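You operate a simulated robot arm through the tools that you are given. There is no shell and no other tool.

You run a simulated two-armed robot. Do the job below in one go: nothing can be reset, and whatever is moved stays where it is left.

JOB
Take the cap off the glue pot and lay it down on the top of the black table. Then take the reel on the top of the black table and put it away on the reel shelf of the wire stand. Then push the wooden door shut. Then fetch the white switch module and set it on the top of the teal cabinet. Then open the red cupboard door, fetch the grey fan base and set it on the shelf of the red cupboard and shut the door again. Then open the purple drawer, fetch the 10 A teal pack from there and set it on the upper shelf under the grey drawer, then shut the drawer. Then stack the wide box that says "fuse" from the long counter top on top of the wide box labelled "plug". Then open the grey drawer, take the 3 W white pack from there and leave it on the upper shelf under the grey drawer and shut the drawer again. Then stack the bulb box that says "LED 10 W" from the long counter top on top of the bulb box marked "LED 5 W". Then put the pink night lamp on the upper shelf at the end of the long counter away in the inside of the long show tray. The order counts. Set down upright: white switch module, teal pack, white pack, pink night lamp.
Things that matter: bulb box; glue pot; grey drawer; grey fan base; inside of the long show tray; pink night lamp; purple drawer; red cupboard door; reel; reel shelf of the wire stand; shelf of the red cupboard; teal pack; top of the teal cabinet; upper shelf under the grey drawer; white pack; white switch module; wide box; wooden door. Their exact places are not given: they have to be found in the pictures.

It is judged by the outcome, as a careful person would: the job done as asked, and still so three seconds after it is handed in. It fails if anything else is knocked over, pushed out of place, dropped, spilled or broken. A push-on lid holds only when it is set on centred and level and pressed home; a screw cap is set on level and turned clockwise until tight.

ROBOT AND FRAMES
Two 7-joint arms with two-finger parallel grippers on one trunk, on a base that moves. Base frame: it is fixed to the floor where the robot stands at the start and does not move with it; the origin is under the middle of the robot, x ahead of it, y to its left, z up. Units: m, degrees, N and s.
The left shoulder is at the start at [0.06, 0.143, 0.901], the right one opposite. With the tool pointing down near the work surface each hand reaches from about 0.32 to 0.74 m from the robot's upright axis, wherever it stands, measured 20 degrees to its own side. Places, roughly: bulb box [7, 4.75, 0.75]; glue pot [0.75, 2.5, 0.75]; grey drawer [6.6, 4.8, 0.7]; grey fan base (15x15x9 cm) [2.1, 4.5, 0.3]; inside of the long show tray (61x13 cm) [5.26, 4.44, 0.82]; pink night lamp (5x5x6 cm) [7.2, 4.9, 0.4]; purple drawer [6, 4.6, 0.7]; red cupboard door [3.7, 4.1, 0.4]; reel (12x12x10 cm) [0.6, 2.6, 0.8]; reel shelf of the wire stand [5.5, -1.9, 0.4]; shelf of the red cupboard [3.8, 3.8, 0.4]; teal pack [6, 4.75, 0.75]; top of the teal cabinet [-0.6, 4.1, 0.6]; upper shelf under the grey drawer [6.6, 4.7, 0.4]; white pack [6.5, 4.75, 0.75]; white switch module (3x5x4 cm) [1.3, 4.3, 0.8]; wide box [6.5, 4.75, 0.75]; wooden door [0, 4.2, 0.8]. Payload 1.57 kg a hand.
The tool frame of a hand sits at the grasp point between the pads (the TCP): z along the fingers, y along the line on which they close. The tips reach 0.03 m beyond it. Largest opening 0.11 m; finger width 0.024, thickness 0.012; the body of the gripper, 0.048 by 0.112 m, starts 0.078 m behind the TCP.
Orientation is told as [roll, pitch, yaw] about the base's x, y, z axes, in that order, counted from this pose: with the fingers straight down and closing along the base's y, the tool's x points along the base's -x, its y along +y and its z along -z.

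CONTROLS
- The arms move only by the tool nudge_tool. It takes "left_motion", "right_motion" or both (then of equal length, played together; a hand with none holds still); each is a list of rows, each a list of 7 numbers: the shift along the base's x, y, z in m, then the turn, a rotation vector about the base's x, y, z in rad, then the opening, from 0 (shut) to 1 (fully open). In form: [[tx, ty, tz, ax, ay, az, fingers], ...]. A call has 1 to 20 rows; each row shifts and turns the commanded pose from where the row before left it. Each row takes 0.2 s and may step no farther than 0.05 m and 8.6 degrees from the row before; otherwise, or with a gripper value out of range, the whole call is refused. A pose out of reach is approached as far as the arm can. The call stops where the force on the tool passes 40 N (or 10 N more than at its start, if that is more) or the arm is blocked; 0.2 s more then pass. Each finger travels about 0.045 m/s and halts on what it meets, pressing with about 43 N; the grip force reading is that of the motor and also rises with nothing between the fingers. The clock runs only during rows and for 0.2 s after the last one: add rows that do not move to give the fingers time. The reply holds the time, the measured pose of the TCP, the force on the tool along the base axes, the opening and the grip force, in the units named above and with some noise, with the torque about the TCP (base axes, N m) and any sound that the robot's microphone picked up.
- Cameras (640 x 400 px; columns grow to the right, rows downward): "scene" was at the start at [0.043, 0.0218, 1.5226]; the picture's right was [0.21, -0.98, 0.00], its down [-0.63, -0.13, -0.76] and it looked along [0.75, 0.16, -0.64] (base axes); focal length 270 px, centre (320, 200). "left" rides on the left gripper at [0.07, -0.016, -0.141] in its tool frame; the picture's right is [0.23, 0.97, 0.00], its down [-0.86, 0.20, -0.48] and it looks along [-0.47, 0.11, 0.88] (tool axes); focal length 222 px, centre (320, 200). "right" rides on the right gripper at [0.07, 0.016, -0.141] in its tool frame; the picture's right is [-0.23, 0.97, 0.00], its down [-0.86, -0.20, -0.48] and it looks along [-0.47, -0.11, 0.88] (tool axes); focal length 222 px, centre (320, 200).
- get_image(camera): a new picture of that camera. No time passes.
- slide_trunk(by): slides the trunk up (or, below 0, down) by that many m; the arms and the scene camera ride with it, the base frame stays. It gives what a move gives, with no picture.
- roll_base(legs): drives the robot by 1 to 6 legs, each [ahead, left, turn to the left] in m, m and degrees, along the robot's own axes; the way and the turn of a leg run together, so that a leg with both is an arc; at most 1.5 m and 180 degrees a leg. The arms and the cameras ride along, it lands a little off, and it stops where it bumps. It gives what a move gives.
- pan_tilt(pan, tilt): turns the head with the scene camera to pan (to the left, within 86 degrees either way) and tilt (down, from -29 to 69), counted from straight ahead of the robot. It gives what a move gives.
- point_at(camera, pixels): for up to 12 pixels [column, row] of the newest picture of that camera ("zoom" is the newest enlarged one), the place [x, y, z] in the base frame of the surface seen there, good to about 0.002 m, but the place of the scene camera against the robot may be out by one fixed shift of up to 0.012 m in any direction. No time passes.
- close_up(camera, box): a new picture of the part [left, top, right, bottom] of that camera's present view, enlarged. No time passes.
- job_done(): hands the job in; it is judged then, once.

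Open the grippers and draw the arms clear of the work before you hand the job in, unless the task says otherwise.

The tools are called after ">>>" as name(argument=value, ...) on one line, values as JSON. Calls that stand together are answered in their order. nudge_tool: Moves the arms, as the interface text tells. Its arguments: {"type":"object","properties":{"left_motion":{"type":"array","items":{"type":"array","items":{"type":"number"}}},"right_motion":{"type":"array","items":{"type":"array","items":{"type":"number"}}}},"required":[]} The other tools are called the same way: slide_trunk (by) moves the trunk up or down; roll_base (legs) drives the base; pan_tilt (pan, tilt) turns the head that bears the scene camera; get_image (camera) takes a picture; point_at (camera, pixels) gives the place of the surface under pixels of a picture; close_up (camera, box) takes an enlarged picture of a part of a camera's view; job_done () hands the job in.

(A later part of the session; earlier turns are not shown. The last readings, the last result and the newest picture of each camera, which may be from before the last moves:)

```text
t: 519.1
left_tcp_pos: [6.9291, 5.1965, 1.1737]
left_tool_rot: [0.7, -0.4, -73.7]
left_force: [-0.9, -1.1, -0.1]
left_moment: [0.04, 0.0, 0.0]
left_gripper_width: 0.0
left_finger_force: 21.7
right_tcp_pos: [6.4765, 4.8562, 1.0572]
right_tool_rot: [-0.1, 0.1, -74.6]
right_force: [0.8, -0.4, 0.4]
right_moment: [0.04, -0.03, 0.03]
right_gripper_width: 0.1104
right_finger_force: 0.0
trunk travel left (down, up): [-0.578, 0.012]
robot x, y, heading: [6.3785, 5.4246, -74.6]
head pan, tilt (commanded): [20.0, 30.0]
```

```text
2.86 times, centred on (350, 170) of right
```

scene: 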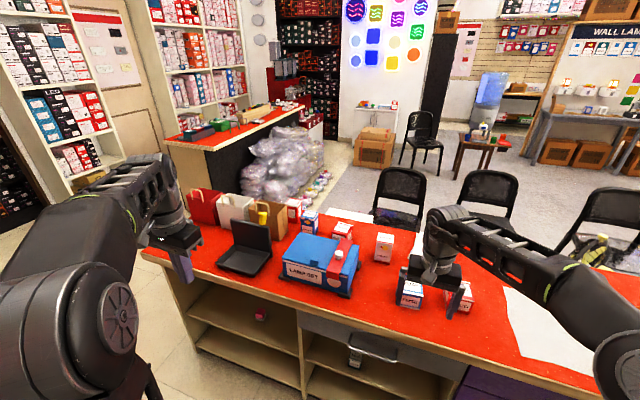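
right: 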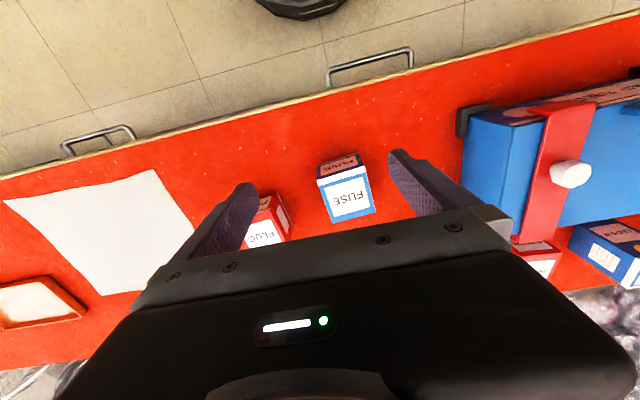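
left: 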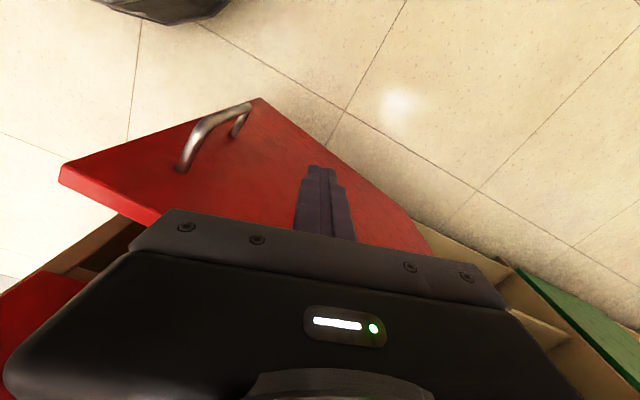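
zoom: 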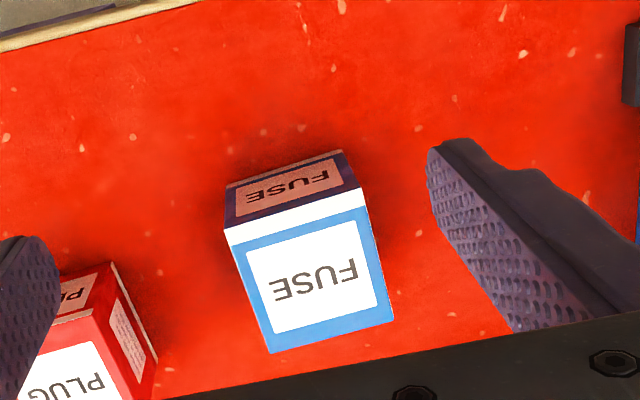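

I measure the FUSE box's top corners and the PLUG box's visible top.

>>> point_at(camera="zoom", pixels=[[235, 245], [362, 215], [388, 318], [270, 345], [312, 280], [75, 330], [90, 370], [125, 330], [300, 190], [75, 290]])

>>> point_at(camera="scene", pixels=[[412, 290], [412, 305], [460, 295], [385, 245], [345, 225], [312, 222], [296, 210], [330, 260]])

```text
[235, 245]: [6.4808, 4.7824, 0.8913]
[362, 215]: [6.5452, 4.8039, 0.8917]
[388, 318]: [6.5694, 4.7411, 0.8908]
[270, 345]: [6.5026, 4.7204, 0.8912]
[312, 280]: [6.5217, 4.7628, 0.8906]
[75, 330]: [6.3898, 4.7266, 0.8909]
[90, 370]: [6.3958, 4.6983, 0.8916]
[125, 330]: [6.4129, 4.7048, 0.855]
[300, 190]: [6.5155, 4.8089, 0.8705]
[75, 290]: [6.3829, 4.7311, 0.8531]
```

```text
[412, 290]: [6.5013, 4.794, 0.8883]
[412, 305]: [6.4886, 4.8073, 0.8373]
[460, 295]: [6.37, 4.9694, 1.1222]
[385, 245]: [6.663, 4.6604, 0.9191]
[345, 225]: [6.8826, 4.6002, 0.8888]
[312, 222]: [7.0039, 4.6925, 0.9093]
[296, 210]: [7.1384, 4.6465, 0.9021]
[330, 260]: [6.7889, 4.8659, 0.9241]
```

FUSE: centre (6.5245,4.762), 7 cm cube, top z 0.891, turned ~3.5° from my hand. I move the base a bit closer and left.

>>> roll_base(legs=[[0.08, 0.04, 0]])

>>> nudge_tool(right_motion=[[-0.012, -0.03, -0.02, 0, 0, 0.06, 1], [0, 0, -0.04, 0, 0, 0, 1]])

>>> get_image(camera="right")

```text
t: 520.2
left_tcp_pos: [6.9899, 5.1281, 1.173]
left_tool_rot: [0.6, -0.4, -73.8]
left_force: [-0.3, -1.5, -1.3]
left_moment: [0.05, 0.07, 0.0]
left_gripper_width: 0.0
left_finger_force: 21.4
right_tcp_pos: [6.5357, 4.7897, 1.0581]
right_tool_rot: [-0.1, -0.1, -74.8]
right_force: [0.1, -0.1, -0.2]
right_moment: [0.03, 0.03, 0.02]
right_gripper_width: 0.1101
right_finger_force: 0.0
trunk travel left (down, up): [-0.578, 0.012]
robot x, y, heading: [6.4405, 5.3564, -74.5]
head pan, tilt (commanded): [20.0, 30.0]
```

```text
t: 520.9
left_tcp_pos: [6.988, 5.1294, 1.1744]
left_tool_rot: [0.6, -0.5, -73.8]
left_force: [-0.3, 1.0, 1.2]
left_moment: [0.0, -0.02, 0.04]
left_gripper_width: 0.0001
left_finger_force: 21.6
right_tcp_pos: [6.5248, 4.7596, 0.9975]
right_tool_rot: [-0.2, -0.1, -71.3]
right_force: [0.0, -0.3, 0.5]
right_moment: [-0.02, -0.02, 0.01]
right_gripper_width: 0.11
right_finger_force: 0.0
trunk travel left (down, up): [-0.578, 0.012]
robot x, y, heading: [6.438, 5.361, -74.5]
head pan, tilt (commanded): [20.0, 30.0]
```

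```text
taken
```

right: 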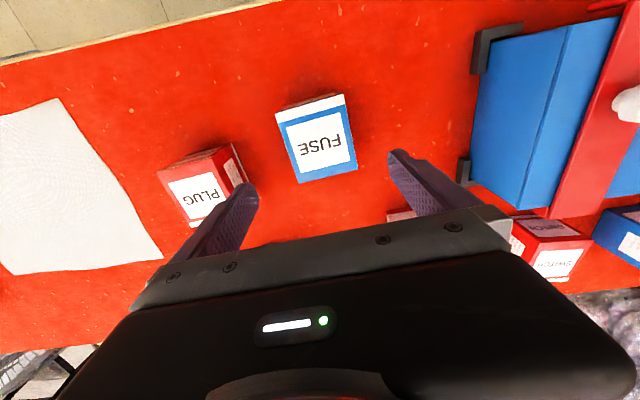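

I re-measure FUSE's and PLUG's top corners from here.

>>> close_up(camera="right", box=[140, 80, 380, 240])

>>> point_at(camera="zoom", pixels=[[370, 85], [540, 60], [570, 215], [430, 255], [475, 160], [60, 225], [205, 195], [232, 275], [110, 345], [150, 260], [55, 190], [240, 170]])

```text
2.50 times, centred on (260, 160) of right
```

zoom: 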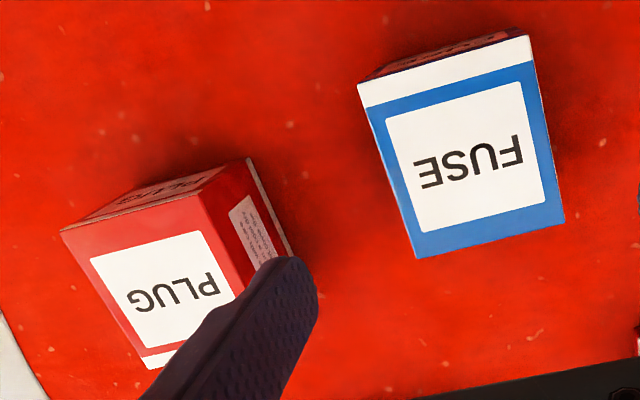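

```text
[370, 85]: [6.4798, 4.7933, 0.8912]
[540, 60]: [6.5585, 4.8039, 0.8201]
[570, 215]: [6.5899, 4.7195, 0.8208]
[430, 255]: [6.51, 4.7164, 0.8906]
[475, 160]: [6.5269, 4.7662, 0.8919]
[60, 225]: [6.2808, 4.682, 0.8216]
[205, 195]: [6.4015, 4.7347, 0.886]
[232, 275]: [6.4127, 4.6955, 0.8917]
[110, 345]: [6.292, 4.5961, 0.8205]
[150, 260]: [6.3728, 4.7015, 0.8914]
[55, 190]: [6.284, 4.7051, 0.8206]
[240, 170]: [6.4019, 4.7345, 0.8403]
```

I shift the hand over PLUG to measure its top exactly.

>>> nudge_tool(right_motion=[[-0.048, -0.012, 0.0, 0, 0, 0, 1], [-0.048, -0.012, 0, 0, 0, 0, 1], [-0.045, -0.012, 0, 0, 0, 0, 1]])

>>> close_up(camera="right", box=[220, 80, 440, 230])

```text
t: 521.6
left_tcp_pos: [6.9881, 5.1297, 1.1754]
left_tool_rot: [0.7, -0.6, -73.8]
left_force: [-0.5, 0.3, 0.4]
left_moment: [0.03, -0.02, -0.01]
left_gripper_width: 0.0002
left_finger_force: 21.1
right_tcp_pos: [6.3857, 4.7238, 1.0]
right_tool_rot: [-0.1, -0.1, -71.2]
right_force: [0.2, 0.6, 0.6]
right_moment: [-0.02, -0.04, -0.03]
right_gripper_width: 0.1104
right_finger_force: 0.1
trunk travel left (down, up): [-0.578, 0.012]
robot x, y, heading: [6.4415, 5.3612, -74.7]
head pan, tilt (commanded): [20.0, 30.0]
```

```text
2.67 times, centred on (330, 155) of right
```

zoom: 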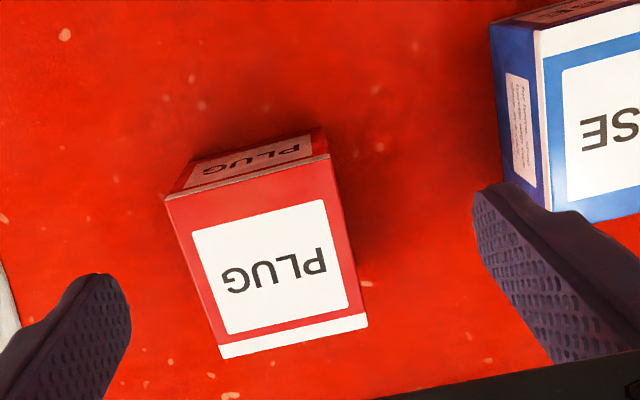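

>>> point_at(camera="zoom", pixels=[[172, 203], [326, 165], [362, 318], [225, 350], [268, 258], [545, 45], [560, 200]])

```text
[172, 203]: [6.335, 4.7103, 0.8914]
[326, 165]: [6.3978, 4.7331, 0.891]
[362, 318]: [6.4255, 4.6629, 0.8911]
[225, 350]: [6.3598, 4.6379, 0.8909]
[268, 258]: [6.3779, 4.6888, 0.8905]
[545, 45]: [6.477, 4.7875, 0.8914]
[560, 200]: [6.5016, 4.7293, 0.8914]
```

PLUG: centre (6.3795,4.686), turned ~20°. I return over FUSE, turn 1.5° more, and re-measure FUSE's corners.

>>> nudge_tool(right_motion=[[0.048, 0.012, 0.0, 0, 0, 0.026, 1], [0.048, 0.013, 0, 0, 0, 0, 1], [0.043, 0.013, 0, 0, 0, 0, 1]])

>>> close_up(camera="right", box=[230, 80, 410, 210])

```text
t: 522.5
left_tcp_pos: [6.9888, 5.1292, 1.1743]
left_tool_rot: [0.6, -0.5, -73.8]
left_force: [-0.4, -0.5, 0.8]
left_moment: [-0.04, -0.01, 0.02]
left_gripper_width: 0.0
left_finger_force: 20.9
right_tcp_pos: [6.5224, 4.7638, 1.0007]
right_tool_rot: [-0.3, -0.1, -69.9]
right_force: [0.6, -0.4, 0.6]
right_moment: [0.0, 0.01, -0.02]
right_gripper_width: 0.11
right_finger_force: 0.1
trunk travel left (down, up): [-0.578, 0.012]
robot x, y, heading: [6.4381, 5.3592, -74.8]
head pan, tilt (commanded): [20.0, 30.0]
```

```text
3.08 times, centred on (320, 145) of right
```

zoom: 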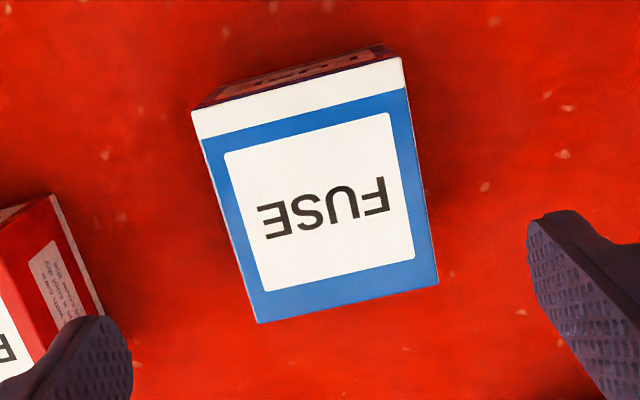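

>>> point_at(camera="zoom", pixels=[[197, 117], [399, 63], [432, 280], [262, 317], [318, 195]])

```text
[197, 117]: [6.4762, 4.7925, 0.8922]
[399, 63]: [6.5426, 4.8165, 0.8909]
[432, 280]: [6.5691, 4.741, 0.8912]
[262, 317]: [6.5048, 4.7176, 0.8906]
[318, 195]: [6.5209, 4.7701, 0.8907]
```

FUSE centre is (6.523,4.767). I descend over it and grip.

>>> nudge_tool(right_motion=[[0.001, 0.003, -0.04, 0, 0, 0, 1], [0, 0, -0.04, 0, 0, 0, 1], [0, 0, -0.035, 0, 0, 0, 1], [0, 0, -0.02, 0, 0, 0, 1], [0, 0, 0, 0, 0, 0, 1], [0, 0, 0, 0, 0, 0, 0.6], [0, 0, 0, 0, 0, 0, 0.45], [0, 0, 0, 0, 0, 0, 0.45], [0, 0, 0, 0, 0, 0, 0.45]])

>>> get_image(camera="right")

```text
t: 524.5
left_tcp_pos: [6.9887, 5.1303, 1.1749]
left_tool_rot: [0.6, -0.5, -73.8]
left_force: [-0.5, 0.8, 0.2]
left_moment: [-0.01, 0.01, 0.0]
left_gripper_width: 0.0001
left_finger_force: 21.2
right_tcp_pos: [6.5251, 4.7625, 0.8645]
right_tool_rot: [-0.1, -0.2, -69.8]
right_force: [0.1, 0.3, 0.6]
right_moment: [0.02, -0.04, 0.01]
right_gripper_width: 0.0746
right_finger_force: 29.3
trunk travel left (down, up): [-0.578, 0.012]
robot x, y, heading: [6.439, 5.3602, -74.4]
head pan, tilt (commanded): [20.0, 30.0]
```

```text
taken
```

right: 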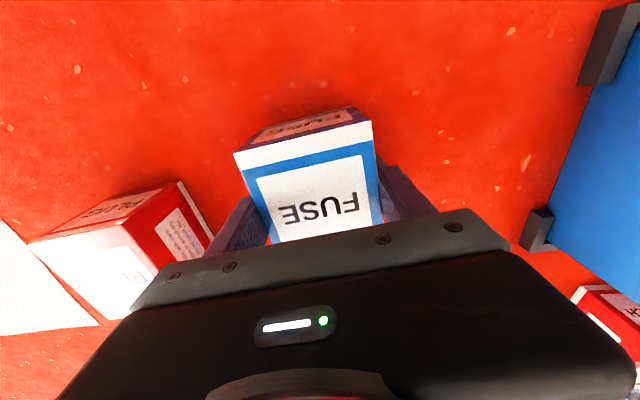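

Gripped at 74.6 mm. I lift FUSE 11 cm and bring it over PLUG with the base (0.04 ahead, 0.16 right).

>>> nudge_tool(right_motion=[[0, 0, 0.02, 0, 0, 0, 0.45], [0, 0, 0.045, 0, 0, 0, 0.45], [0, 0, 0.045, 0, 0, 0, 0.45]])

>>> roll_base(legs=[[0.039, -0.161, 0]])

>>> get_image(camera="right")

>>> get_image(camera="scene")

```text
t: 525.2
left_tcp_pos: [6.9886, 5.1302, 1.1747]
left_tool_rot: [0.6, -0.5, -73.8]
left_force: [-0.9, -0.4, 0.5]
left_moment: [0.0, 0.04, -0.01]
left_gripper_width: 0.0003
left_finger_force: 21.6
right_tcp_pos: [6.5223, 4.7653, 0.9739]
right_tool_rot: [-0.1, -0.1, -69.7]
right_force: [-0.9, 0.1, -0.9]
right_moment: [-0.03, 0.0, -0.01]
right_gripper_width: 0.0745
right_finger_force: 43.2
trunk travel left (down, up): [-0.578, 0.012]
robot x, y, heading: [6.4397, 5.3605, -74.3]
head pan, tilt (commanded): [20.0, 30.0]
```

```text
t: 526.7
left_tcp_pos: [6.8427, 5.0488, 1.1751]
left_tool_rot: [0.8, -0.4, -73.7]
left_force: [-0.4, -0.7, 0.0]
left_moment: [0.0, -0.03, 0.0]
left_gripper_width: 0.0001
left_finger_force: 21.5
right_tcp_pos: [6.3778, 4.6821, 0.9723]
right_tool_rot: [-0.1, 0.1, -69.7]
right_force: [0.0, -0.6, -0.5]
right_moment: [0.03, -0.03, -0.02]
right_gripper_width: 0.0747
right_finger_force: 42.9
trunk travel left (down, up): [-0.578, 0.012]
robot x, y, heading: [6.2945, 5.2774, -74.5]
head pan, tilt (commanded): [20.0, 30.0]
```

```text
taken
```

right: 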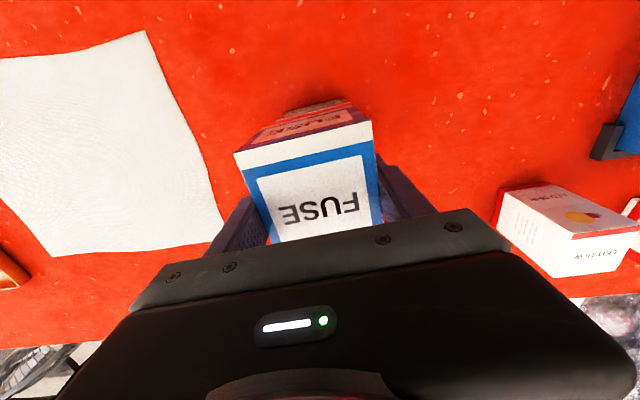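

```text
taken
```

scene: 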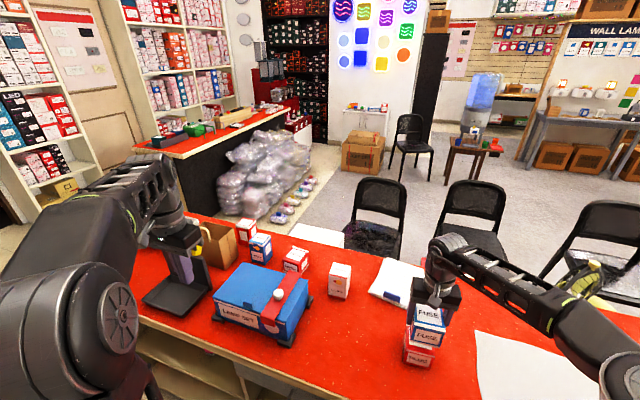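

FUSE is over PLUG. I correct 2 mm and lower gently (contact expected at TCP z≈0.935).

>>> nudge_tool(right_motion=[[0.002, 0.001, -0.02, 0, 0, 0, 0.45], [0, 0, -0.011, 0, 0, 0, 0.45], [0, 0, -0.002, 0, 0, 0, 0.45]])

>>> close_up(camera="scene", box=[370, 280, 480, 390])

```text
t: 527.5
left_tcp_pos: [6.8454, 5.0496, 1.1733]
left_tool_rot: [0.7, -0.5, -73.5]
left_force: [0.1, -0.2, -0.3]
left_moment: [0.01, -0.01, -0.02]
left_gripper_width: 0.0
left_finger_force: 21.3
right_tcp_pos: [6.3818, 4.6837, 0.9406]
right_tool_rot: [-0.1, 0.0, -69.7]
right_force: [-0.1, 0.5, -0.9]
right_moment: [-0.02, -0.03, -0.02]
right_gripper_width: 0.0748
right_finger_force: 43.3
trunk travel left (down, up): [-0.578, 0.012]
robot x, y, heading: [6.2926, 5.2817, -74.5]
head pan, tilt (commanded): [20.0, 30.0]
```

```text
3.64 times, centred on (425, 335) of scene
```

zoom: 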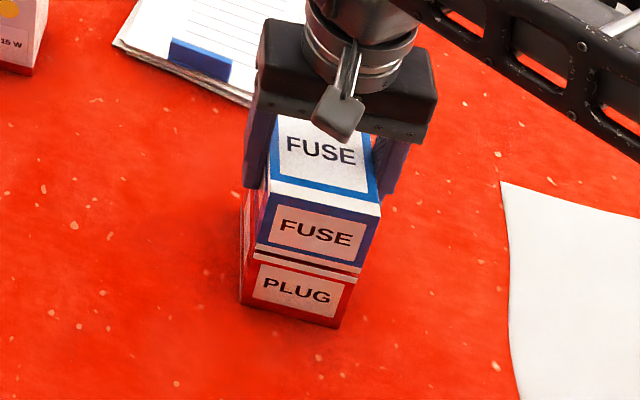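

I compare the faces of FUSE and PLUG for alignment.

>>> point_at(camera="zoom", pixels=[[270, 240], [350, 260], [262, 245], [360, 268], [265, 285], [335, 305], [250, 300], [345, 300], [253, 225], [244, 285]])

```text
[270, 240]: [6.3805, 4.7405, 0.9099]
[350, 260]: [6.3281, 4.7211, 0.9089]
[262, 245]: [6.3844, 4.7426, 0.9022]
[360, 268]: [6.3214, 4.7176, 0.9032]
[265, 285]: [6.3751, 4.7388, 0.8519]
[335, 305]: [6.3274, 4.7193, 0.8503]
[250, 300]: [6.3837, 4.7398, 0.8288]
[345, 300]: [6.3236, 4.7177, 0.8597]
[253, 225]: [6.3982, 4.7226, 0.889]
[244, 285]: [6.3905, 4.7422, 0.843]
```

The faces align within ~2–3 mm. I lower until contact.

>>> nudge_tool(right_motion=[[0, 0, -0.002, 0, 0, 0, 0.45], [0, 0, -0.002, 0, 0, 0, 0.45]])

>>> nudge_tool(right_motion=[[0, 0, -0.001, 0, 0, 0, 0.45]])

```text
t: 528.1
left_tcp_pos: [6.8444, 5.0488, 1.1752]
left_tool_rot: [0.7, -0.5, -73.6]
left_force: [0.3, 0.1, -0.6]
left_moment: [-0.01, 0.01, -0.01]
left_gripper_width: 0.0
left_finger_force: 21.4
right_tcp_pos: [6.3815, 4.6842, 0.937]
right_tool_rot: [-0.1, 0.0, -69.6]
right_force: [-0.2, 0.0, -1.0]
right_moment: [-0.02, 0.01, -0.02]
right_gripper_width: 0.0743
right_finger_force: 42.5
trunk travel left (down, up): [-0.578, 0.012]
robot x, y, heading: [6.2912, 5.2754, -74.6]
head pan, tilt (commanded): [20.0, 30.0]
```

```text
t: 528.5
left_tcp_pos: [6.8445, 5.0478, 1.1748]
left_tool_rot: [0.7, -0.6, -73.6]
left_force: [0.0, 0.3, 0.6]
left_moment: [0.0, 0.0, 0.01]
left_gripper_width: 0.0001
left_finger_force: 21.1
right_tcp_pos: [6.3809, 4.6849, 0.9354]
right_tool_rot: [-0.1, 0.0, -69.7]
right_force: [0.2, 0.4, -0.9]
right_moment: [-0.03, -0.03, 0.01]
right_gripper_width: 0.0744
right_finger_force: 43.0
trunk travel left (down, up): [-0.578, 0.012]
robot x, y, heading: [6.2937, 5.2751, -74.2]
head pan, tilt (commanded): [20.0, 30.0]
```

>>> nudge_tool(right_motion=[[0, 0, -0.001, 0, 0, 0, 0.45]])

>>> nudge_tool(right_motion=[[0, 0, -0.001, 0, 0, 0, 0.45]])

```text
t: 528.9
left_tcp_pos: [6.8446, 5.0497, 1.1758]
left_tool_rot: [0.7, -0.5, -73.6]
left_force: [0.3, -0.6, -0.9]
left_moment: [-0.01, 0.0, 0.03]
left_gripper_width: 0.0002
left_finger_force: 21.4
right_tcp_pos: [6.3803, 4.6832, 0.9346]
right_tool_rot: [-0.1, 0.0, -69.7]
right_force: [0.6, 0.0, -0.7]
right_moment: [0.02, 0.0, -0.06]
right_gripper_width: 0.0746
right_finger_force: 42.6
trunk travel left (down, up): [-0.578, 0.012]
robot x, y, heading: [6.2939, 5.277, -74.3]
head pan, tilt (commanded): [20.0, 30.0]
```

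```text
t: 529.3
left_tcp_pos: [6.8426, 5.0495, 1.1742]
left_tool_rot: [0.8, -0.5, -73.6]
left_force: [-0.3, 0.5, 0.3]
left_moment: [-0.01, -0.02, -0.02]
left_gripper_width: 0.0
left_finger_force: 21.3
right_tcp_pos: [6.3815, 4.684, 0.9347]
right_tool_rot: [0.0, -0.2, -69.7]
right_force: [-1.5, 0.2, 7.2]
right_moment: [0.34, 0.04, 0.03]
right_gripper_width: 0.0745
right_finger_force: 43.2
trunk travel left (down, up): [-0.578, 0.012]
robot x, y, heading: [6.2908, 5.2776, -74.3]
head pan, tilt (commanded): [20.0, 30.0]
```

Contact (7 N). I open and rise straight up.

>>> nudge_tool(right_motion=[[0, 0, 0, 0, 0, 0, 0.75], [0, 0, 0, 0, 0, 0, 1], [0, 0, 0, 0, 0, 0, 1], [0, 0, 0.03, 0, 0, 0, 1], [0, 0, 0.045, 0, 0, 0, 1]])

>>> close_up(camera="scene", box=[370, 260, 480, 390])

>>> get_image(camera="right")

```text
t: 530.5
left_tcp_pos: [6.8443, 5.0526, 1.1757]
left_tool_rot: [0.6, -0.5, -73.6]
left_force: [0.7, 0.0, -0.1]
left_moment: [-0.05, 0.03, 0.02]
left_gripper_width: 0.0
left_finger_force: 21.2
right_tcp_pos: [6.3821, 4.6835, 1.0086]
right_tool_rot: [-0.2, 0.0, -69.7]
right_force: [0.4, 0.1, -0.4]
right_moment: [-0.04, 0.0, 0.03]
right_gripper_width: 0.11
right_finger_force: 0.0
trunk travel left (down, up): [-0.578, 0.012]
robot x, y, heading: [6.293, 5.2768, -74.3]
head pan, tilt (commanded): [20.0, 30.0]
```

```text
3.08 times, centred on (425, 325) of scene
```

zoom: 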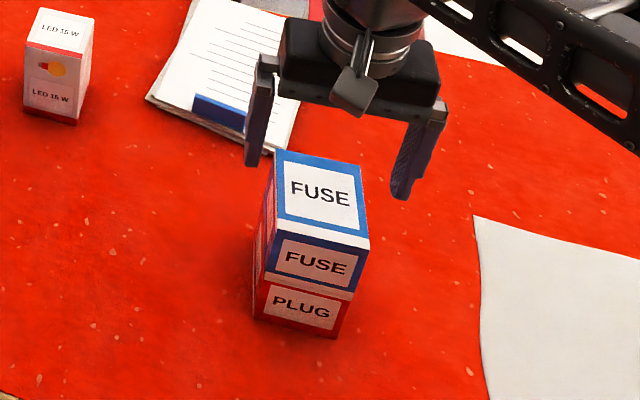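

```text
taken
```

right: 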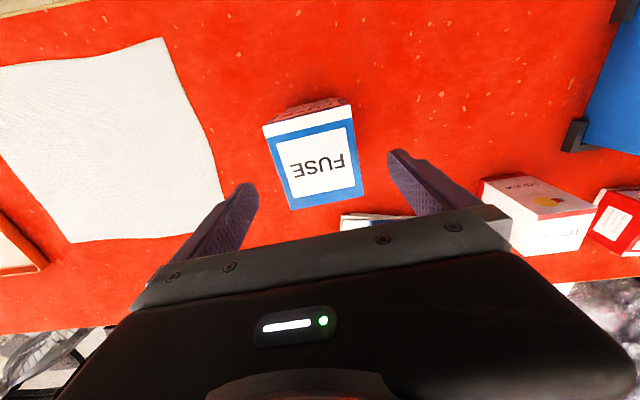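

FUSE sits squarely on PLUG. Next the grey drawer: I raise the hand, back off, lower the trunk and sidle to face its handle.

>>> nudge_tool(right_motion=[[0, 0, 0.03, 0, 0, 0, 1]])

>>> roll_base(legs=[[-0.24, 0, 0], [0, 0.22, 0]])

>>> slide_trunk(by=-0.15)

>>> get_image(camera="scene")

```text
t: 530.9
left_tcp_pos: [6.8451, 5.0506, 1.1737]
left_tool_rot: [0.6, -0.5, -73.6]
left_force: [0.2, 0.3, -1.0]
left_moment: [-0.04, 0.02, -0.01]
left_gripper_width: 0.0001
left_finger_force: 21.3
right_tcp_pos: [6.382, 4.6834, 1.0393]
right_tool_rot: [-0.2, -0.2, -69.6]
right_force: [-0.9, -0.1, 0.0]
right_moment: [-0.03, -0.01, -0.03]
right_gripper_width: 0.1098
right_finger_force: 0.1
trunk travel left (down, up): [-0.578, 0.012]
robot x, y, heading: [6.297, 5.2776, -74.4]
head pan, tilt (commanded): [20.0, 30.0]
```

```text
t: 534.0
left_tcp_pos: [7.0011, 5.3399, 1.1741]
left_tool_rot: [0.6, -0.5, -73.6]
left_force: [1.3, -0.4, 0.3]
left_moment: [-0.01, 0.06, 0.03]
left_gripper_width: 0.0
left_finger_force: 21.1
right_tcp_pos: [6.5395, 4.9708, 1.0378]
right_tool_rot: [-0.2, -0.1, -69.5]
right_force: [0.8, -0.6, 0.2]
right_moment: [-0.01, 0.03, -0.03]
right_gripper_width: 0.11
right_finger_force: 0.0
trunk travel left (down, up): [-0.578, 0.012]
robot x, y, heading: [6.4513, 5.5693, -74.4]
head pan, tilt (commanded): [20.0, 30.0]
```

```text
t: 535.7
left_tcp_pos: [7.0011, 5.3395, 1.0247]
left_tool_rot: [0.7, -0.6, -73.5]
left_force: [1.3, 0.1, 0.1]
left_moment: [-0.02, -0.03, 0.0]
left_gripper_width: 0.0
left_finger_force: 21.4
right_tcp_pos: [6.5375, 4.9716, 0.8882]
right_tool_rot: [0.0, -0.2, -69.6]
right_force: [0.4, 0.6, -0.6]
right_moment: [0.0, 0.02, 0.03]
right_gripper_width: 0.1097
right_finger_force: 0.0
trunk travel left (down, up): [-0.428, 0.162]
robot x, y, heading: [6.4459, 5.564, -74.3]
head pan, tilt (commanded): [20.0, 30.0]
```

```text
taken
```

scene: 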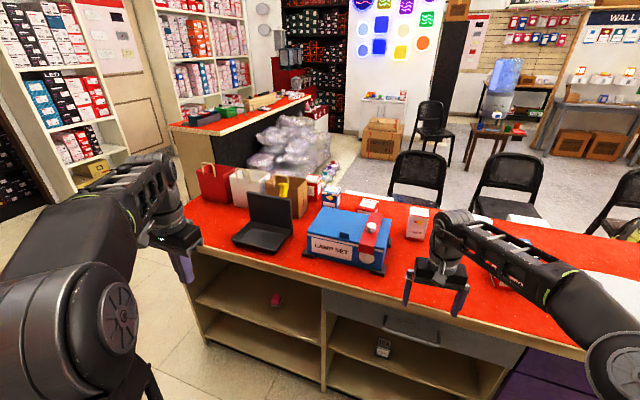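

The right hand is above the grey drawer's handle area. I move it back a bit, tilt it 50°, opening reduced, and look.

>>> nudge_tool(right_motion=[[-0.012, 0.043, -0.02, 0, 0, -0.041, 0.6], [-0.012, 0.043, -0.02, 0, 0, -0.041, 0.4], [0, 0, -0.02, -0.1396, -0.0391, 0, 0.4], [0, 0, 0, -0.1396, -0.0391, 0, 0.4], [0, 0, 0, -0.1396, -0.0391, 0, 0.4], [0, 0, 0, -0.1396, -0.0391, 0, 0.4], [0, 0, 0, -0.1396, -0.0391, 0, 0.4], [0, 0, 0, -0.1396, -0.0391, 0, 0.4]])

>>> get_image(camera="right")

```text
t: 537.5
left_tcp_pos: [6.9997, 5.3391, 1.0245]
left_tool_rot: [0.6, -0.5, -73.6]
left_force: [-0.4, -0.4, 0.2]
left_moment: [-0.01, 0.03, -0.03]
left_gripper_width: 0.0002
left_finger_force: 21.5
right_tcp_pos: [6.5129, 5.0577, 0.828]
right_tool_rot: [-0.2, -49.9, -74.2]
right_force: [-0.5, -0.6, -0.1]
right_moment: [0.0, 0.01, -0.02]
right_gripper_width: 0.044
right_finger_force: 0.0
trunk travel left (down, up): [-0.428, 0.162]
robot x, y, heading: [6.4479, 5.5637, -74.5]
head pan, tilt (commanded): [20.0, 30.0]
```

```text
taken
```

right: 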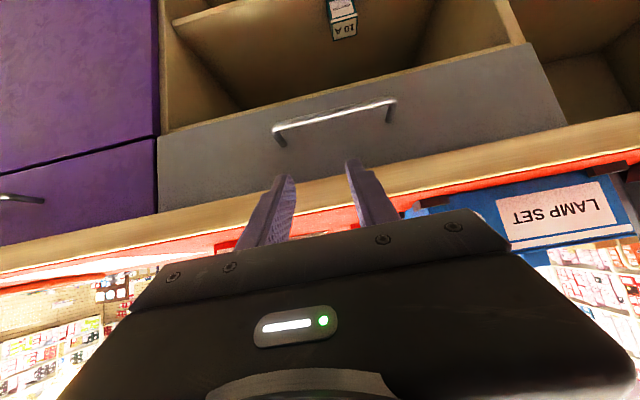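

The grey drawer's handle is at (335,115). I measure it, then roll the hand.

>>> point_at(camera="right", pixels=[[280, 128], [300, 122], [330, 115], [360, 108], [385, 101], [330, 135], [300, 160], [340, 20]])

>>> nudge_tool(right_motion=[[0, 0, 0, 0.0297, -0.1051, -0.0918, 0.4], [0, 0, 0, 0.0297, -0.1051, -0.0918, 0.4], [0, 0, 0, 0.0297, -0.1051, -0.0918, 0.4], [0, 0, 0, 0.0297, -0.1051, -0.0918, 0.4], [0, 0, 0, 0.0297, -0.1051, -0.0918, 0.4], [0, 0, 0, 0.0297, -0.1051, -0.0918, 0.4], [0, 0, 0, 0.0297, -0.1051, -0.0918, 0.4], [0, 0, 0, 0.0297, -0.1051, -0.0918, 0.4], [0, 0, 0, 0.0297, -0.1051, -0.0918, 0.4], [0, 0, 0, 0.0297, -0.1051, -0.0918, 0.4], [0, 0, 0, 0.0297, -0.1051, -0.0918, 0.4]])

>>> get_image(camera="right")

```text
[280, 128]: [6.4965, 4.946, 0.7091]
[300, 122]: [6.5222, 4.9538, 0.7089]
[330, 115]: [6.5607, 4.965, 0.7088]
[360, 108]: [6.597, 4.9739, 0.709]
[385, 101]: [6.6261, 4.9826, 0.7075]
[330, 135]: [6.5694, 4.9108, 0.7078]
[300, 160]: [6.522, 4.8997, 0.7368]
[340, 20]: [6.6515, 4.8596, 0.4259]
```

```text
t: 539.9
left_tcp_pos: [7.0, 5.34, 1.0247]
left_tool_rot: [0.7, -0.5, -73.6]
left_force: [0.5, 0.2, 0.7]
left_moment: [-0.03, 0.01, -0.02]
left_gripper_width: 0.0002
left_finger_force: 21.8
right_tcp_pos: [6.5142, 5.0566, 0.8285]
right_tool_rot: [49.7, 0.2, -164.3]
right_force: [0.1, 0.0, -0.3]
right_moment: [-0.01, 0.0, 0.0]
right_gripper_width: 0.0441
right_finger_force: 0.1
trunk travel left (down, up): [-0.428, 0.162]
robot x, y, heading: [6.4502, 5.5668, -74.5]
head pan, tilt (commanded): [20.0, 30.0]
```

```text
taken
```

right: 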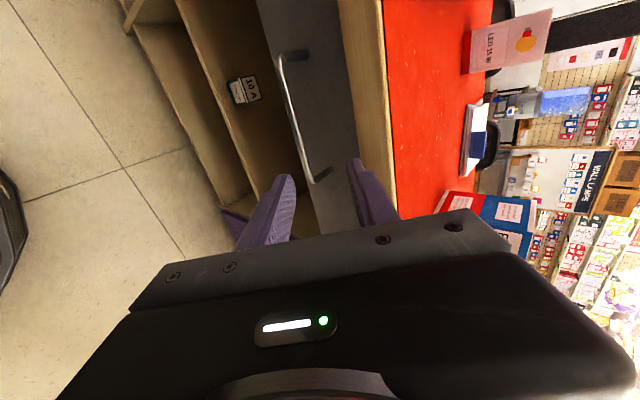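

Handle bar centre (6.561,4.965,0.709). I go to the pre-grasp point.

>>> nudge_tool(right_motion=[[0.0162, -0.0201, -0.0371, 0, 0, 0, 0.32], [0.0162, -0.0201, -0.0371, 0, 0, 0, 0.32]])

>>> get_image(camera="right")

```text
t: 540.5
left_tcp_pos: [7.0007, 5.3386, 1.0241]
left_tool_rot: [0.6, -0.6, -73.6]
left_force: [-1.2, 0.0, -0.4]
left_moment: [0.01, 0.04, 0.0]
left_gripper_width: 0.0
left_finger_force: 21.1
right_tcp_pos: [6.5471, 5.0163, 0.7539]
right_tool_rot: [49.7, 0.0, -164.2]
right_force: [0.5, 0.0, 0.8]
right_moment: [-0.04, -0.02, -0.03]
right_gripper_width: 0.0353
right_finger_force: 0.0
trunk travel left (down, up): [-0.428, 0.162]
robot x, y, heading: [6.4484, 5.569, -74.3]
head pan, tilt (commanded): [20.0, 30.0]
```

```text
taken
```

right: 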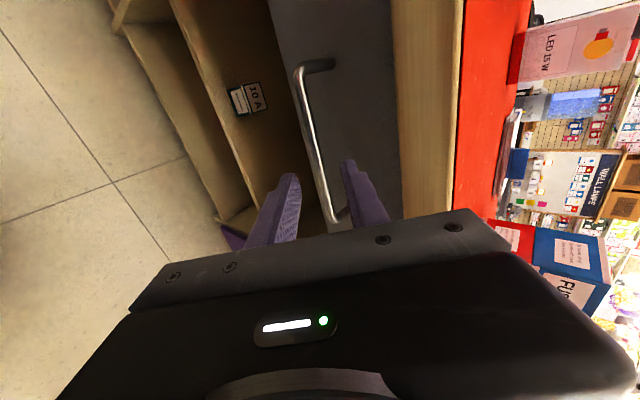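

The bar is between the fingers. I advance and pinch.

>>> nudge_tool(right_motion=[[0.007, -0.0257, -0.0225, 0, 0, 0, 0.32], [0.007, -0.0257, -0.0225, 0, 0, 0, 0.32], [0, 0, 0, 0, 0, 0, 0.32], [0, 0, 0, 0, 0, 0, 0], [0, 0, 0, 0, 0, 0, 0], [0, 0, 0, 0, 0, 0, 0]])

>>> nudge_tool(right_motion=[[-0.0054, 0.0193, 0, 0, 0, 0, 0], [-0.0054, 0.0193, -0.001, 0, 0, 0, 0], [-0.0054, 0.0193, -0.001, 0, 0, 0, 0], [-0.0054, 0.0193, 0, 0, 0, 0, 0], [-0.0054, 0.0193, 0, 0, 0, 0, 0]])

>>> get_image(camera="scene")

```text
t: 541.9
left_tcp_pos: [6.9999, 5.3389, 1.0245]
left_tool_rot: [0.7, -0.6, -73.5]
left_force: [-0.4, 0.7, 0.1]
left_moment: [0.03, 0.02, -0.01]
left_gripper_width: 0.0001
left_finger_force: 21.2
right_tcp_pos: [6.5605, 4.9684, 0.7085]
right_tool_rot: [49.6, 0.0, -164.2]
right_force: [-0.4, 2.9, -7.3]
right_moment: [0.02, 0.14, 0.06]
right_gripper_width: 0.0109
right_finger_force: 27.1
trunk travel left (down, up): [-0.428, 0.162]
robot x, y, heading: [6.4513, 5.5689, -74.2]
head pan, tilt (commanded): [20.0, 30.0]
```

```text
t: 543.1
left_tcp_pos: [7.0006, 5.339, 1.0249]
left_tool_rot: [0.6, -0.6, -73.6]
left_force: [0.4, 0.2, -1.3]
left_moment: [0.02, -0.01, -0.01]
left_gripper_width: 0.0004
left_finger_force: 21.9
right_tcp_pos: [6.5338, 5.0626, 0.7081]
right_tool_rot: [49.7, 0.0, -163.9]
right_force: [8.1, 3.9, -6.7]
right_moment: [0.05, 0.23, -0.16]
right_gripper_width: 0.0106
right_finger_force: 28.7
trunk travel left (down, up): [-0.428, 0.162]
robot x, y, heading: [6.4499, 5.568, -74.0]
head pan, tilt (commanded): [20.0, 30.0]
```

```text
taken
```

scene: 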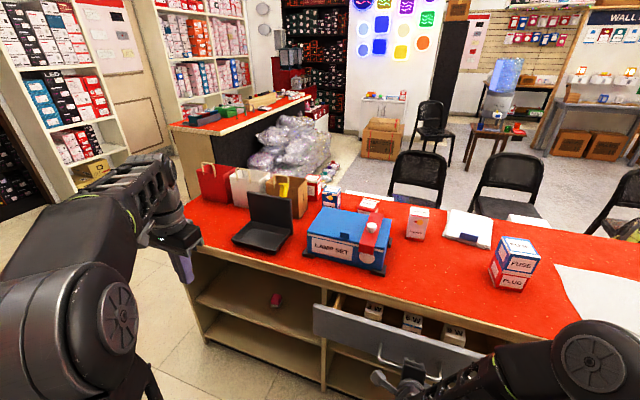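

The grey drawer is opening and packs show inside. I pull further: base back 6 cm, arm 4 cm, base 3 cm.

>>> roll_base(legs=[[-0.06, 0, 0]])

>>> nudge_tool(right_motion=[[-0.0054, 0.0193, 0, 0, 0, 0, 0], [-0.0054, 0.0193, 0, 0, 0, 0, 0]])

>>> roll_base(legs=[[-0.03, 0, 0]])

>>> pan_tilt(pan=10, tilt=45)

>>> get_image(camera="scene")

```text
t: 544.1
left_tcp_pos: [6.9839, 5.3995, 1.0235]
left_tool_rot: [0.6, -0.5, -73.7]
left_force: [-0.4, -0.2, 0.1]
left_moment: [-0.05, 0.0, 0.0]
left_gripper_width: 0.0
left_finger_force: 21.4
right_tcp_pos: [6.5183, 5.1222, 0.7081]
right_tool_rot: [49.7, 0.0, -163.9]
right_force: [16.6, 5.9, -4.8]
right_moment: [0.14, -0.36, 0.43]
right_gripper_width: 0.0108
right_finger_force: 28.3
trunk travel left (down, up): [-0.428, 0.162]
robot x, y, heading: [6.4371, 5.6304, -74.3]
head pan, tilt (commanded): [20.0, 30.0]
```

```text
t: 544.7
left_tcp_pos: [6.9837, 5.3992, 1.024]
left_tool_rot: [0.7, -0.5, -73.6]
left_force: [-0.3, -0.2, 0.4]
left_moment: [-0.02, 0.01, -0.03]
left_gripper_width: 0.0
left_finger_force: 22.0
right_tcp_pos: [6.507, 5.1618, 0.7086]
right_tool_rot: [49.5, 0.0, -163.9]
right_force: [4.3, 3.1, -5.5]
right_moment: [0.06, -0.04, 0.16]
right_gripper_width: 0.0108
right_finger_force: 28.7
trunk travel left (down, up): [-0.428, 0.162]
robot x, y, heading: [6.4315, 5.6288, -74.3]
head pan, tilt (commanded): [20.0, 30.0]
```

```text
t: 545.5
left_tcp_pos: [6.9753, 5.4287, 1.0242]
left_tool_rot: [0.6, -0.5, -73.6]
left_force: [-0.2, 0.2, 0.4]
left_moment: [-0.05, -0.03, -0.02]
left_gripper_width: 0.0
left_finger_force: 21.6
right_tcp_pos: [6.4986, 5.1922, 0.7092]
right_tool_rot: [49.5, 0.1, -163.8]
right_force: [9.4, 4.3, -13.1]
right_moment: [0.17, -0.3, 0.3]
right_gripper_width: 0.0108
right_finger_force: 28.4
trunk travel left (down, up): [-0.428, 0.162]
robot x, y, heading: [6.4244, 5.6568, -74.2]
head pan, tilt (commanded): [20.0, 30.0]
```

```text
t: 546.3
left_tcp_pos: [6.9758, 5.4289, 1.0249]
left_tool_rot: [0.7, -0.5, -73.7]
left_force: [0.1, 0.9, -0.1]
left_moment: [0.03, 0.02, -0.02]
left_gripper_width: 0.0
left_finger_force: 21.6
right_tcp_pos: [6.4982, 5.1918, 0.7085]
right_tool_rot: [49.6, 0.0, -163.8]
right_force: [2.7, 0.8, -2.3]
right_moment: [0.01, 0.09, -0.07]
right_gripper_width: 0.0109
right_finger_force: 29.2
trunk travel left (down, up): [-0.428, 0.162]
robot x, y, heading: [6.4219, 5.656, -74.6]
head pan, tilt (commanded): [10.0, 45.0]
```

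```text
taken
```

scene: 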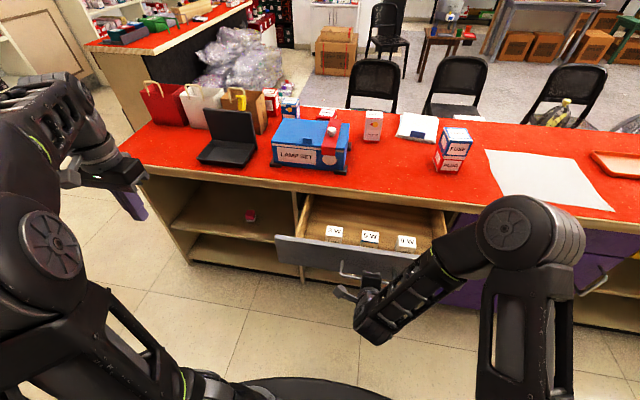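

The grey drawer is open ~23 cm. I zoom to read the packs.

>>> close_up(camera="scene", box=[290, 190, 470, 300])

>>> nudge_tool(right_motion=[[0, 0, 0, 0, 0, 0, 0.35], [0, 0, 0, 0, 0, 0, 0.4], [-0.0041, 0.0147, 0.0129, 0, 0, 0, 0.4], [-0.0041, 0.0147, 0.0129, 0, 0, 0, 0.4], [-0.0041, 0.0147, 0.0129, 0, 0, 0, 0.4]])

```text
3.56 times, centred on (380, 245) of scene
```

zoom: 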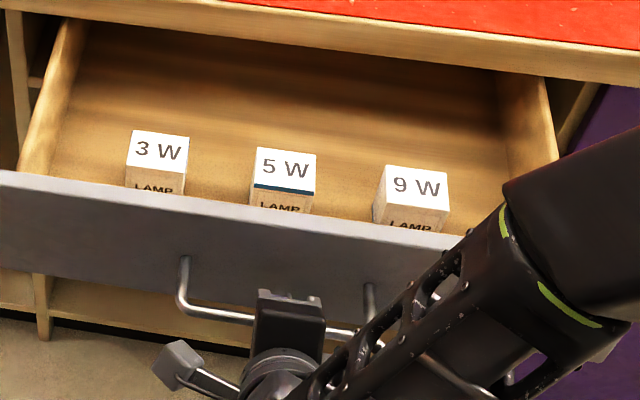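

```text
t: 547.5
left_tcp_pos: [6.975, 5.4291, 1.0239]
left_tool_rot: [0.6, -0.4, -73.6]
left_force: [0.7, 0.2, 0.7]
left_moment: [-0.02, 0.02, 0.02]
left_gripper_width: 0.0
left_finger_force: 21.3
right_tcp_pos: [6.4984, 5.2273, 0.7443]
right_tool_rot: [49.5, 0.1, -164.0]
right_force: [0.1, -0.3, 0.2]
right_moment: [-0.04, -0.01, 0.01]
right_gripper_width: 0.0441
right_finger_force: 0.0
right hand out of reach, approached as far as the arm can: row 5
trunk travel left (down, up): [-0.428, 0.162]
robot x, y, heading: [6.4252, 5.6568, -74.2]
head pan, tilt (commanded): [10.0, 45.0]
```

The 3 W pack is the leftmost (158,155). I raise the hand, unroll and straighten it as before.

>>> nudge_tool(right_motion=[[0, 0, 0.045, 0, 0, 0, 0.4], [0, 0, 0.045, 0, 0, 0, 0.4], [0, 0, 0.045, 0, 0, 0, 0.4], [0, 0, 0, -0.0295, 0.1049, 0.0924, 0.5], [0, 0, 0, -0.0295, 0.1049, 0.0924, 0.5], [0, 0, 0, -0.0295, 0.1049, 0.0924, 0.5], [0, 0, 0, -0.0295, 0.1049, 0.0924, 0.5], [0, 0, 0, -0.0295, 0.1049, 0.0924, 0.5], [0, 0, 0, -0.0295, 0.1049, 0.0924, 0.5], [0, 0, 0, -0.0295, 0.1049, 0.0924, 0.5], [0, 0, 0, -0.0295, 0.1049, 0.0924, 0.5], [0, 0, 0, -0.0295, 0.1049, 0.0924, 0.5], [0, 0, 0, -0.0295, 0.1049, 0.0924, 0.5], [0, 0, 0, -0.0295, 0.1049, 0.0924, 0.5], [0, 0, 0, 0.1396, 0.0391, 0, 0.6], [0, 0, 0, 0.1396, 0.0391, 0, 0.6], [0, 0, 0, 0.1396, 0.0391, 0, 0.6], [0, 0, 0, 0.1396, 0.0391, 0, 0.6], [0, 0, 0, 0.1396, 0.0391, 0, 0.6], [0, 0, 0, 0.1396, 0.0391, 0, 0.6]])

>>> get_image(camera="scene")

```text
t: 551.7
left_tcp_pos: [6.9742, 5.4274, 1.0232]
left_tool_rot: [0.7, -0.5, -73.6]
left_force: [-0.5, 0.1, -0.9]
left_moment: [0.04, -0.05, -0.03]
left_gripper_width: 0.0001
left_finger_force: 21.1
right_tcp_pos: [6.5065, 5.2213, 0.8774]
right_tool_rot: [-0.2, 0.6, -74.0]
right_force: [-0.6, 0.1, -0.4]
right_moment: [0.02, 0.02, -0.03]
right_gripper_width: 0.0659
right_finger_force: 0.1
right hand out of reach, approached as far as the arm can: row 1
trunk travel left (down, up): [-0.428, 0.162]
robot x, y, heading: [6.4288, 5.6594, -74.6]
head pan, tilt (commanded): [10.0, 45.0]
```

```text
taken
```

scene: 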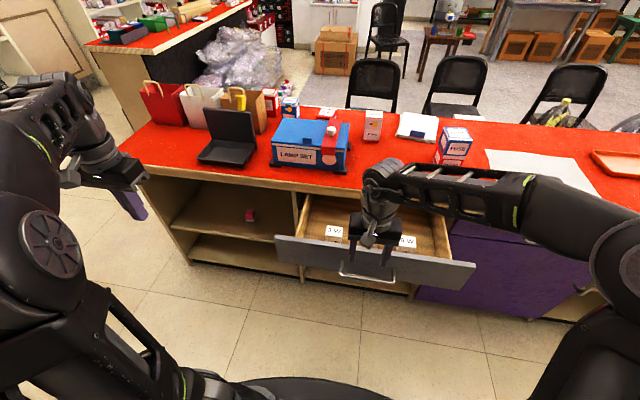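

I measure the 3 W pack's place in the scene picture.

>>> close_up(camera="scene", box=[290, 200, 390, 270])

>>> point_at(camera="zoom", pixels=[[258, 178], [235, 170], [300, 175], [258, 200], [300, 290], [100, 250], [450, 310]])

```text
5.71 times, centred on (340, 235) of scene
```

zoom: 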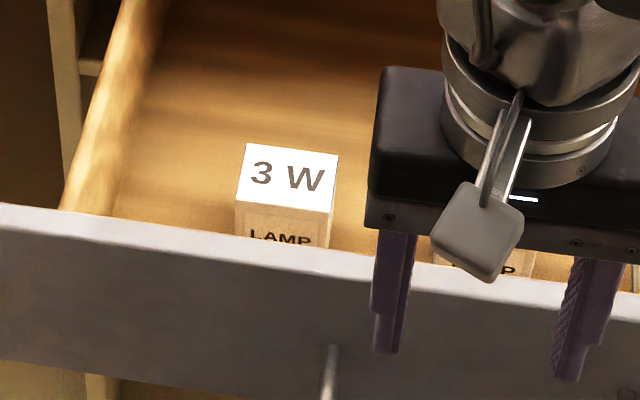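

```text
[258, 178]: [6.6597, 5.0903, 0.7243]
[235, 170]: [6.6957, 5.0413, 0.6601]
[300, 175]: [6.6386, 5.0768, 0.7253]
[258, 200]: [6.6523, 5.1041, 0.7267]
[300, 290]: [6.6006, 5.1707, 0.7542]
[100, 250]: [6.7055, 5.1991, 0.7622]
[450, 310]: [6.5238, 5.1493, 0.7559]
```

3 W pack ≈ (6.654,5.080). I sidle left 0.1 m and 0.05 m ahead, then bring the hand over it.

>>> roll_base(legs=[[0.05, 0.1, 0.3]])

>>> nudge_tool(right_motion=[[0.008, -0.03, 0.01, -0.0101, -0.0028, 0, 0.7], [0.008, -0.03, 0.01, 0, 0, 0, 0.7]])

>>> get_image(camera="right")

```text
t: 552.9
left_tcp_pos: [7.0876, 5.4094, 1.0242]
left_tool_rot: [0.6, -0.4, -73.2]
left_force: [0.1, -0.1, -0.1]
left_moment: [-0.01, 0.01, -0.03]
left_gripper_width: 0.0
left_finger_force: 21.2
right_tcp_pos: [6.6195, 5.2005, 0.8757]
right_tool_rot: [-0.1, 0.4, -73.9]
right_force: [0.9, 0.1, -0.4]
right_moment: [0.0, 0.0, 0.0]
right_gripper_width: 0.066
right_finger_force: 0.1
trunk travel left (down, up): [-0.428, 0.162]
robot x, y, heading: [6.5353, 5.6362, -74.4]
head pan, tilt (commanded): [10.0, 45.0]
```

```text
t: 553.5
left_tcp_pos: [7.0878, 5.4091, 1.0252]
left_tool_rot: [0.7, -0.5, -73.3]
left_force: [0.3, -0.9, 0.2]
left_moment: [0.01, 0.0, 0.01]
left_gripper_width: 0.0002
left_finger_force: 21.3
right_tcp_pos: [6.635, 5.1388, 0.8969]
right_tool_rot: [-0.1, 0.0, -73.9]
right_force: [-0.3, -0.7, 0.8]
right_moment: [-0.01, 0.0, -0.01]
right_gripper_width: 0.0769
right_finger_force: 0.0
trunk travel left (down, up): [-0.428, 0.162]
robot x, y, heading: [6.5354, 5.6312, -74.1]
head pan, tilt (commanded): [10.0, 45.0]
```

```text
taken
```

right: 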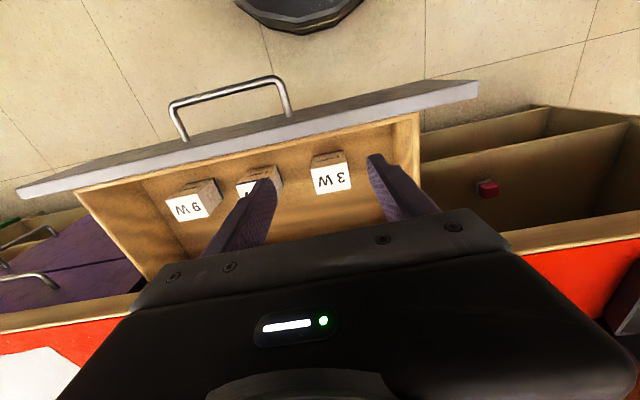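

The 3 W pack is at (331,175) in the wrist view. I measure its top corners.

>>> close_up(camera="right", box=[270, 130, 390, 220])

>>> point_at(camera="zoom", pixels=[[185, 170], [345, 140], [360, 245], [215, 275], [270, 210], [330, 100]])

```text
4.44 times, centred on (330, 175) of right
```

zoom: 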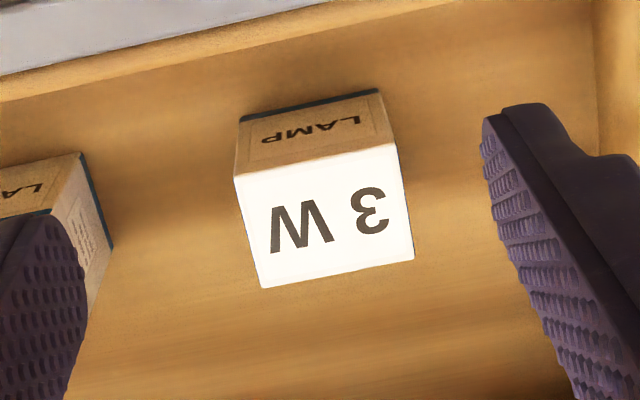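

```text
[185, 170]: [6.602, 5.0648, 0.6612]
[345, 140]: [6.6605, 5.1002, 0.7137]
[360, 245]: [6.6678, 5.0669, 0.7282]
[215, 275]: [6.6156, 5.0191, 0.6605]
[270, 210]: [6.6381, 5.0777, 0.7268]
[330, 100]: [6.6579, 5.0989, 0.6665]
```

>>> point_at(camera="zoom", pixels=[[242, 183], [392, 150], [408, 253], [267, 282], [325, 215]])

```text
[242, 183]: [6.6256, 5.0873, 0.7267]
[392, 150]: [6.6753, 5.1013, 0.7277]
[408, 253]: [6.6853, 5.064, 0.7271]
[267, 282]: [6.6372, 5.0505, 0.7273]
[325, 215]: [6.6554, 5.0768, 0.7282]
```

The 3 W pack's centre is (6.656,5.076). I check the drawer's side wall near the finger, then move over it.

>>> point_at(camera="zoom", pixels=[[575, 100], [600, 100], [625, 100], [560, 60], [610, 60]])

>>> nudge_tool(right_motion=[[0.0105, -0.0315, 0, 0, 0, -0.008, 0.63], [0.0105, -0.0315, 0, 0, 0, 0, 0.63], [0, 0, -0.04, 0, 0, 0, 0.63], [0, 0, -0.04, 0, 0, 0, 0.63]])

>>> get_image(camera="right")

```text
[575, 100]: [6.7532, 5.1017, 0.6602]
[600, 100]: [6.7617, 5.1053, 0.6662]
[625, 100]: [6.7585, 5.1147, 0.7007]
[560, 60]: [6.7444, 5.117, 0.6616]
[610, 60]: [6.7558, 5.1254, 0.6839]
```

```text
t: 554.5
left_tcp_pos: [7.0871, 5.4099, 1.0244]
left_tool_rot: [0.7, -0.5, -73.3]
left_force: [0.1, -0.5, -0.1]
left_moment: [-0.01, -0.02, -0.04]
left_gripper_width: 0.0002
left_finger_force: 20.9
right_tcp_pos: [6.6565, 5.078, 0.8162]
right_tool_rot: [-0.1, -0.2, -74.4]
right_force: [0.6, -0.4, -0.2]
right_moment: [0.02, 0.03, 0.0]
right_gripper_width: 0.0693
right_finger_force: 0.0
trunk travel left (down, up): [-0.428, 0.162]
robot x, y, heading: [6.5374, 5.6365, -74.2]
head pan, tilt (commanded): [10.0, 45.0]
```

```text
taken
```

right: 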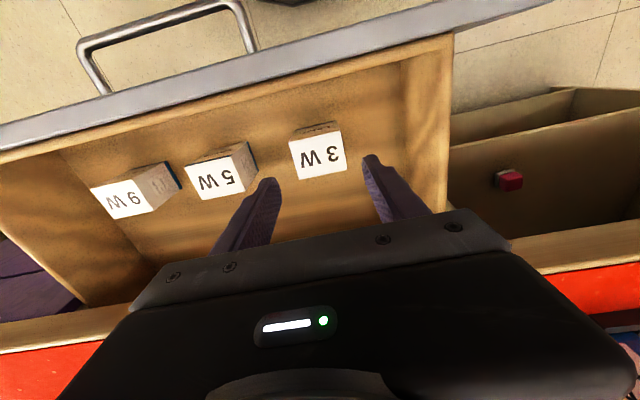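

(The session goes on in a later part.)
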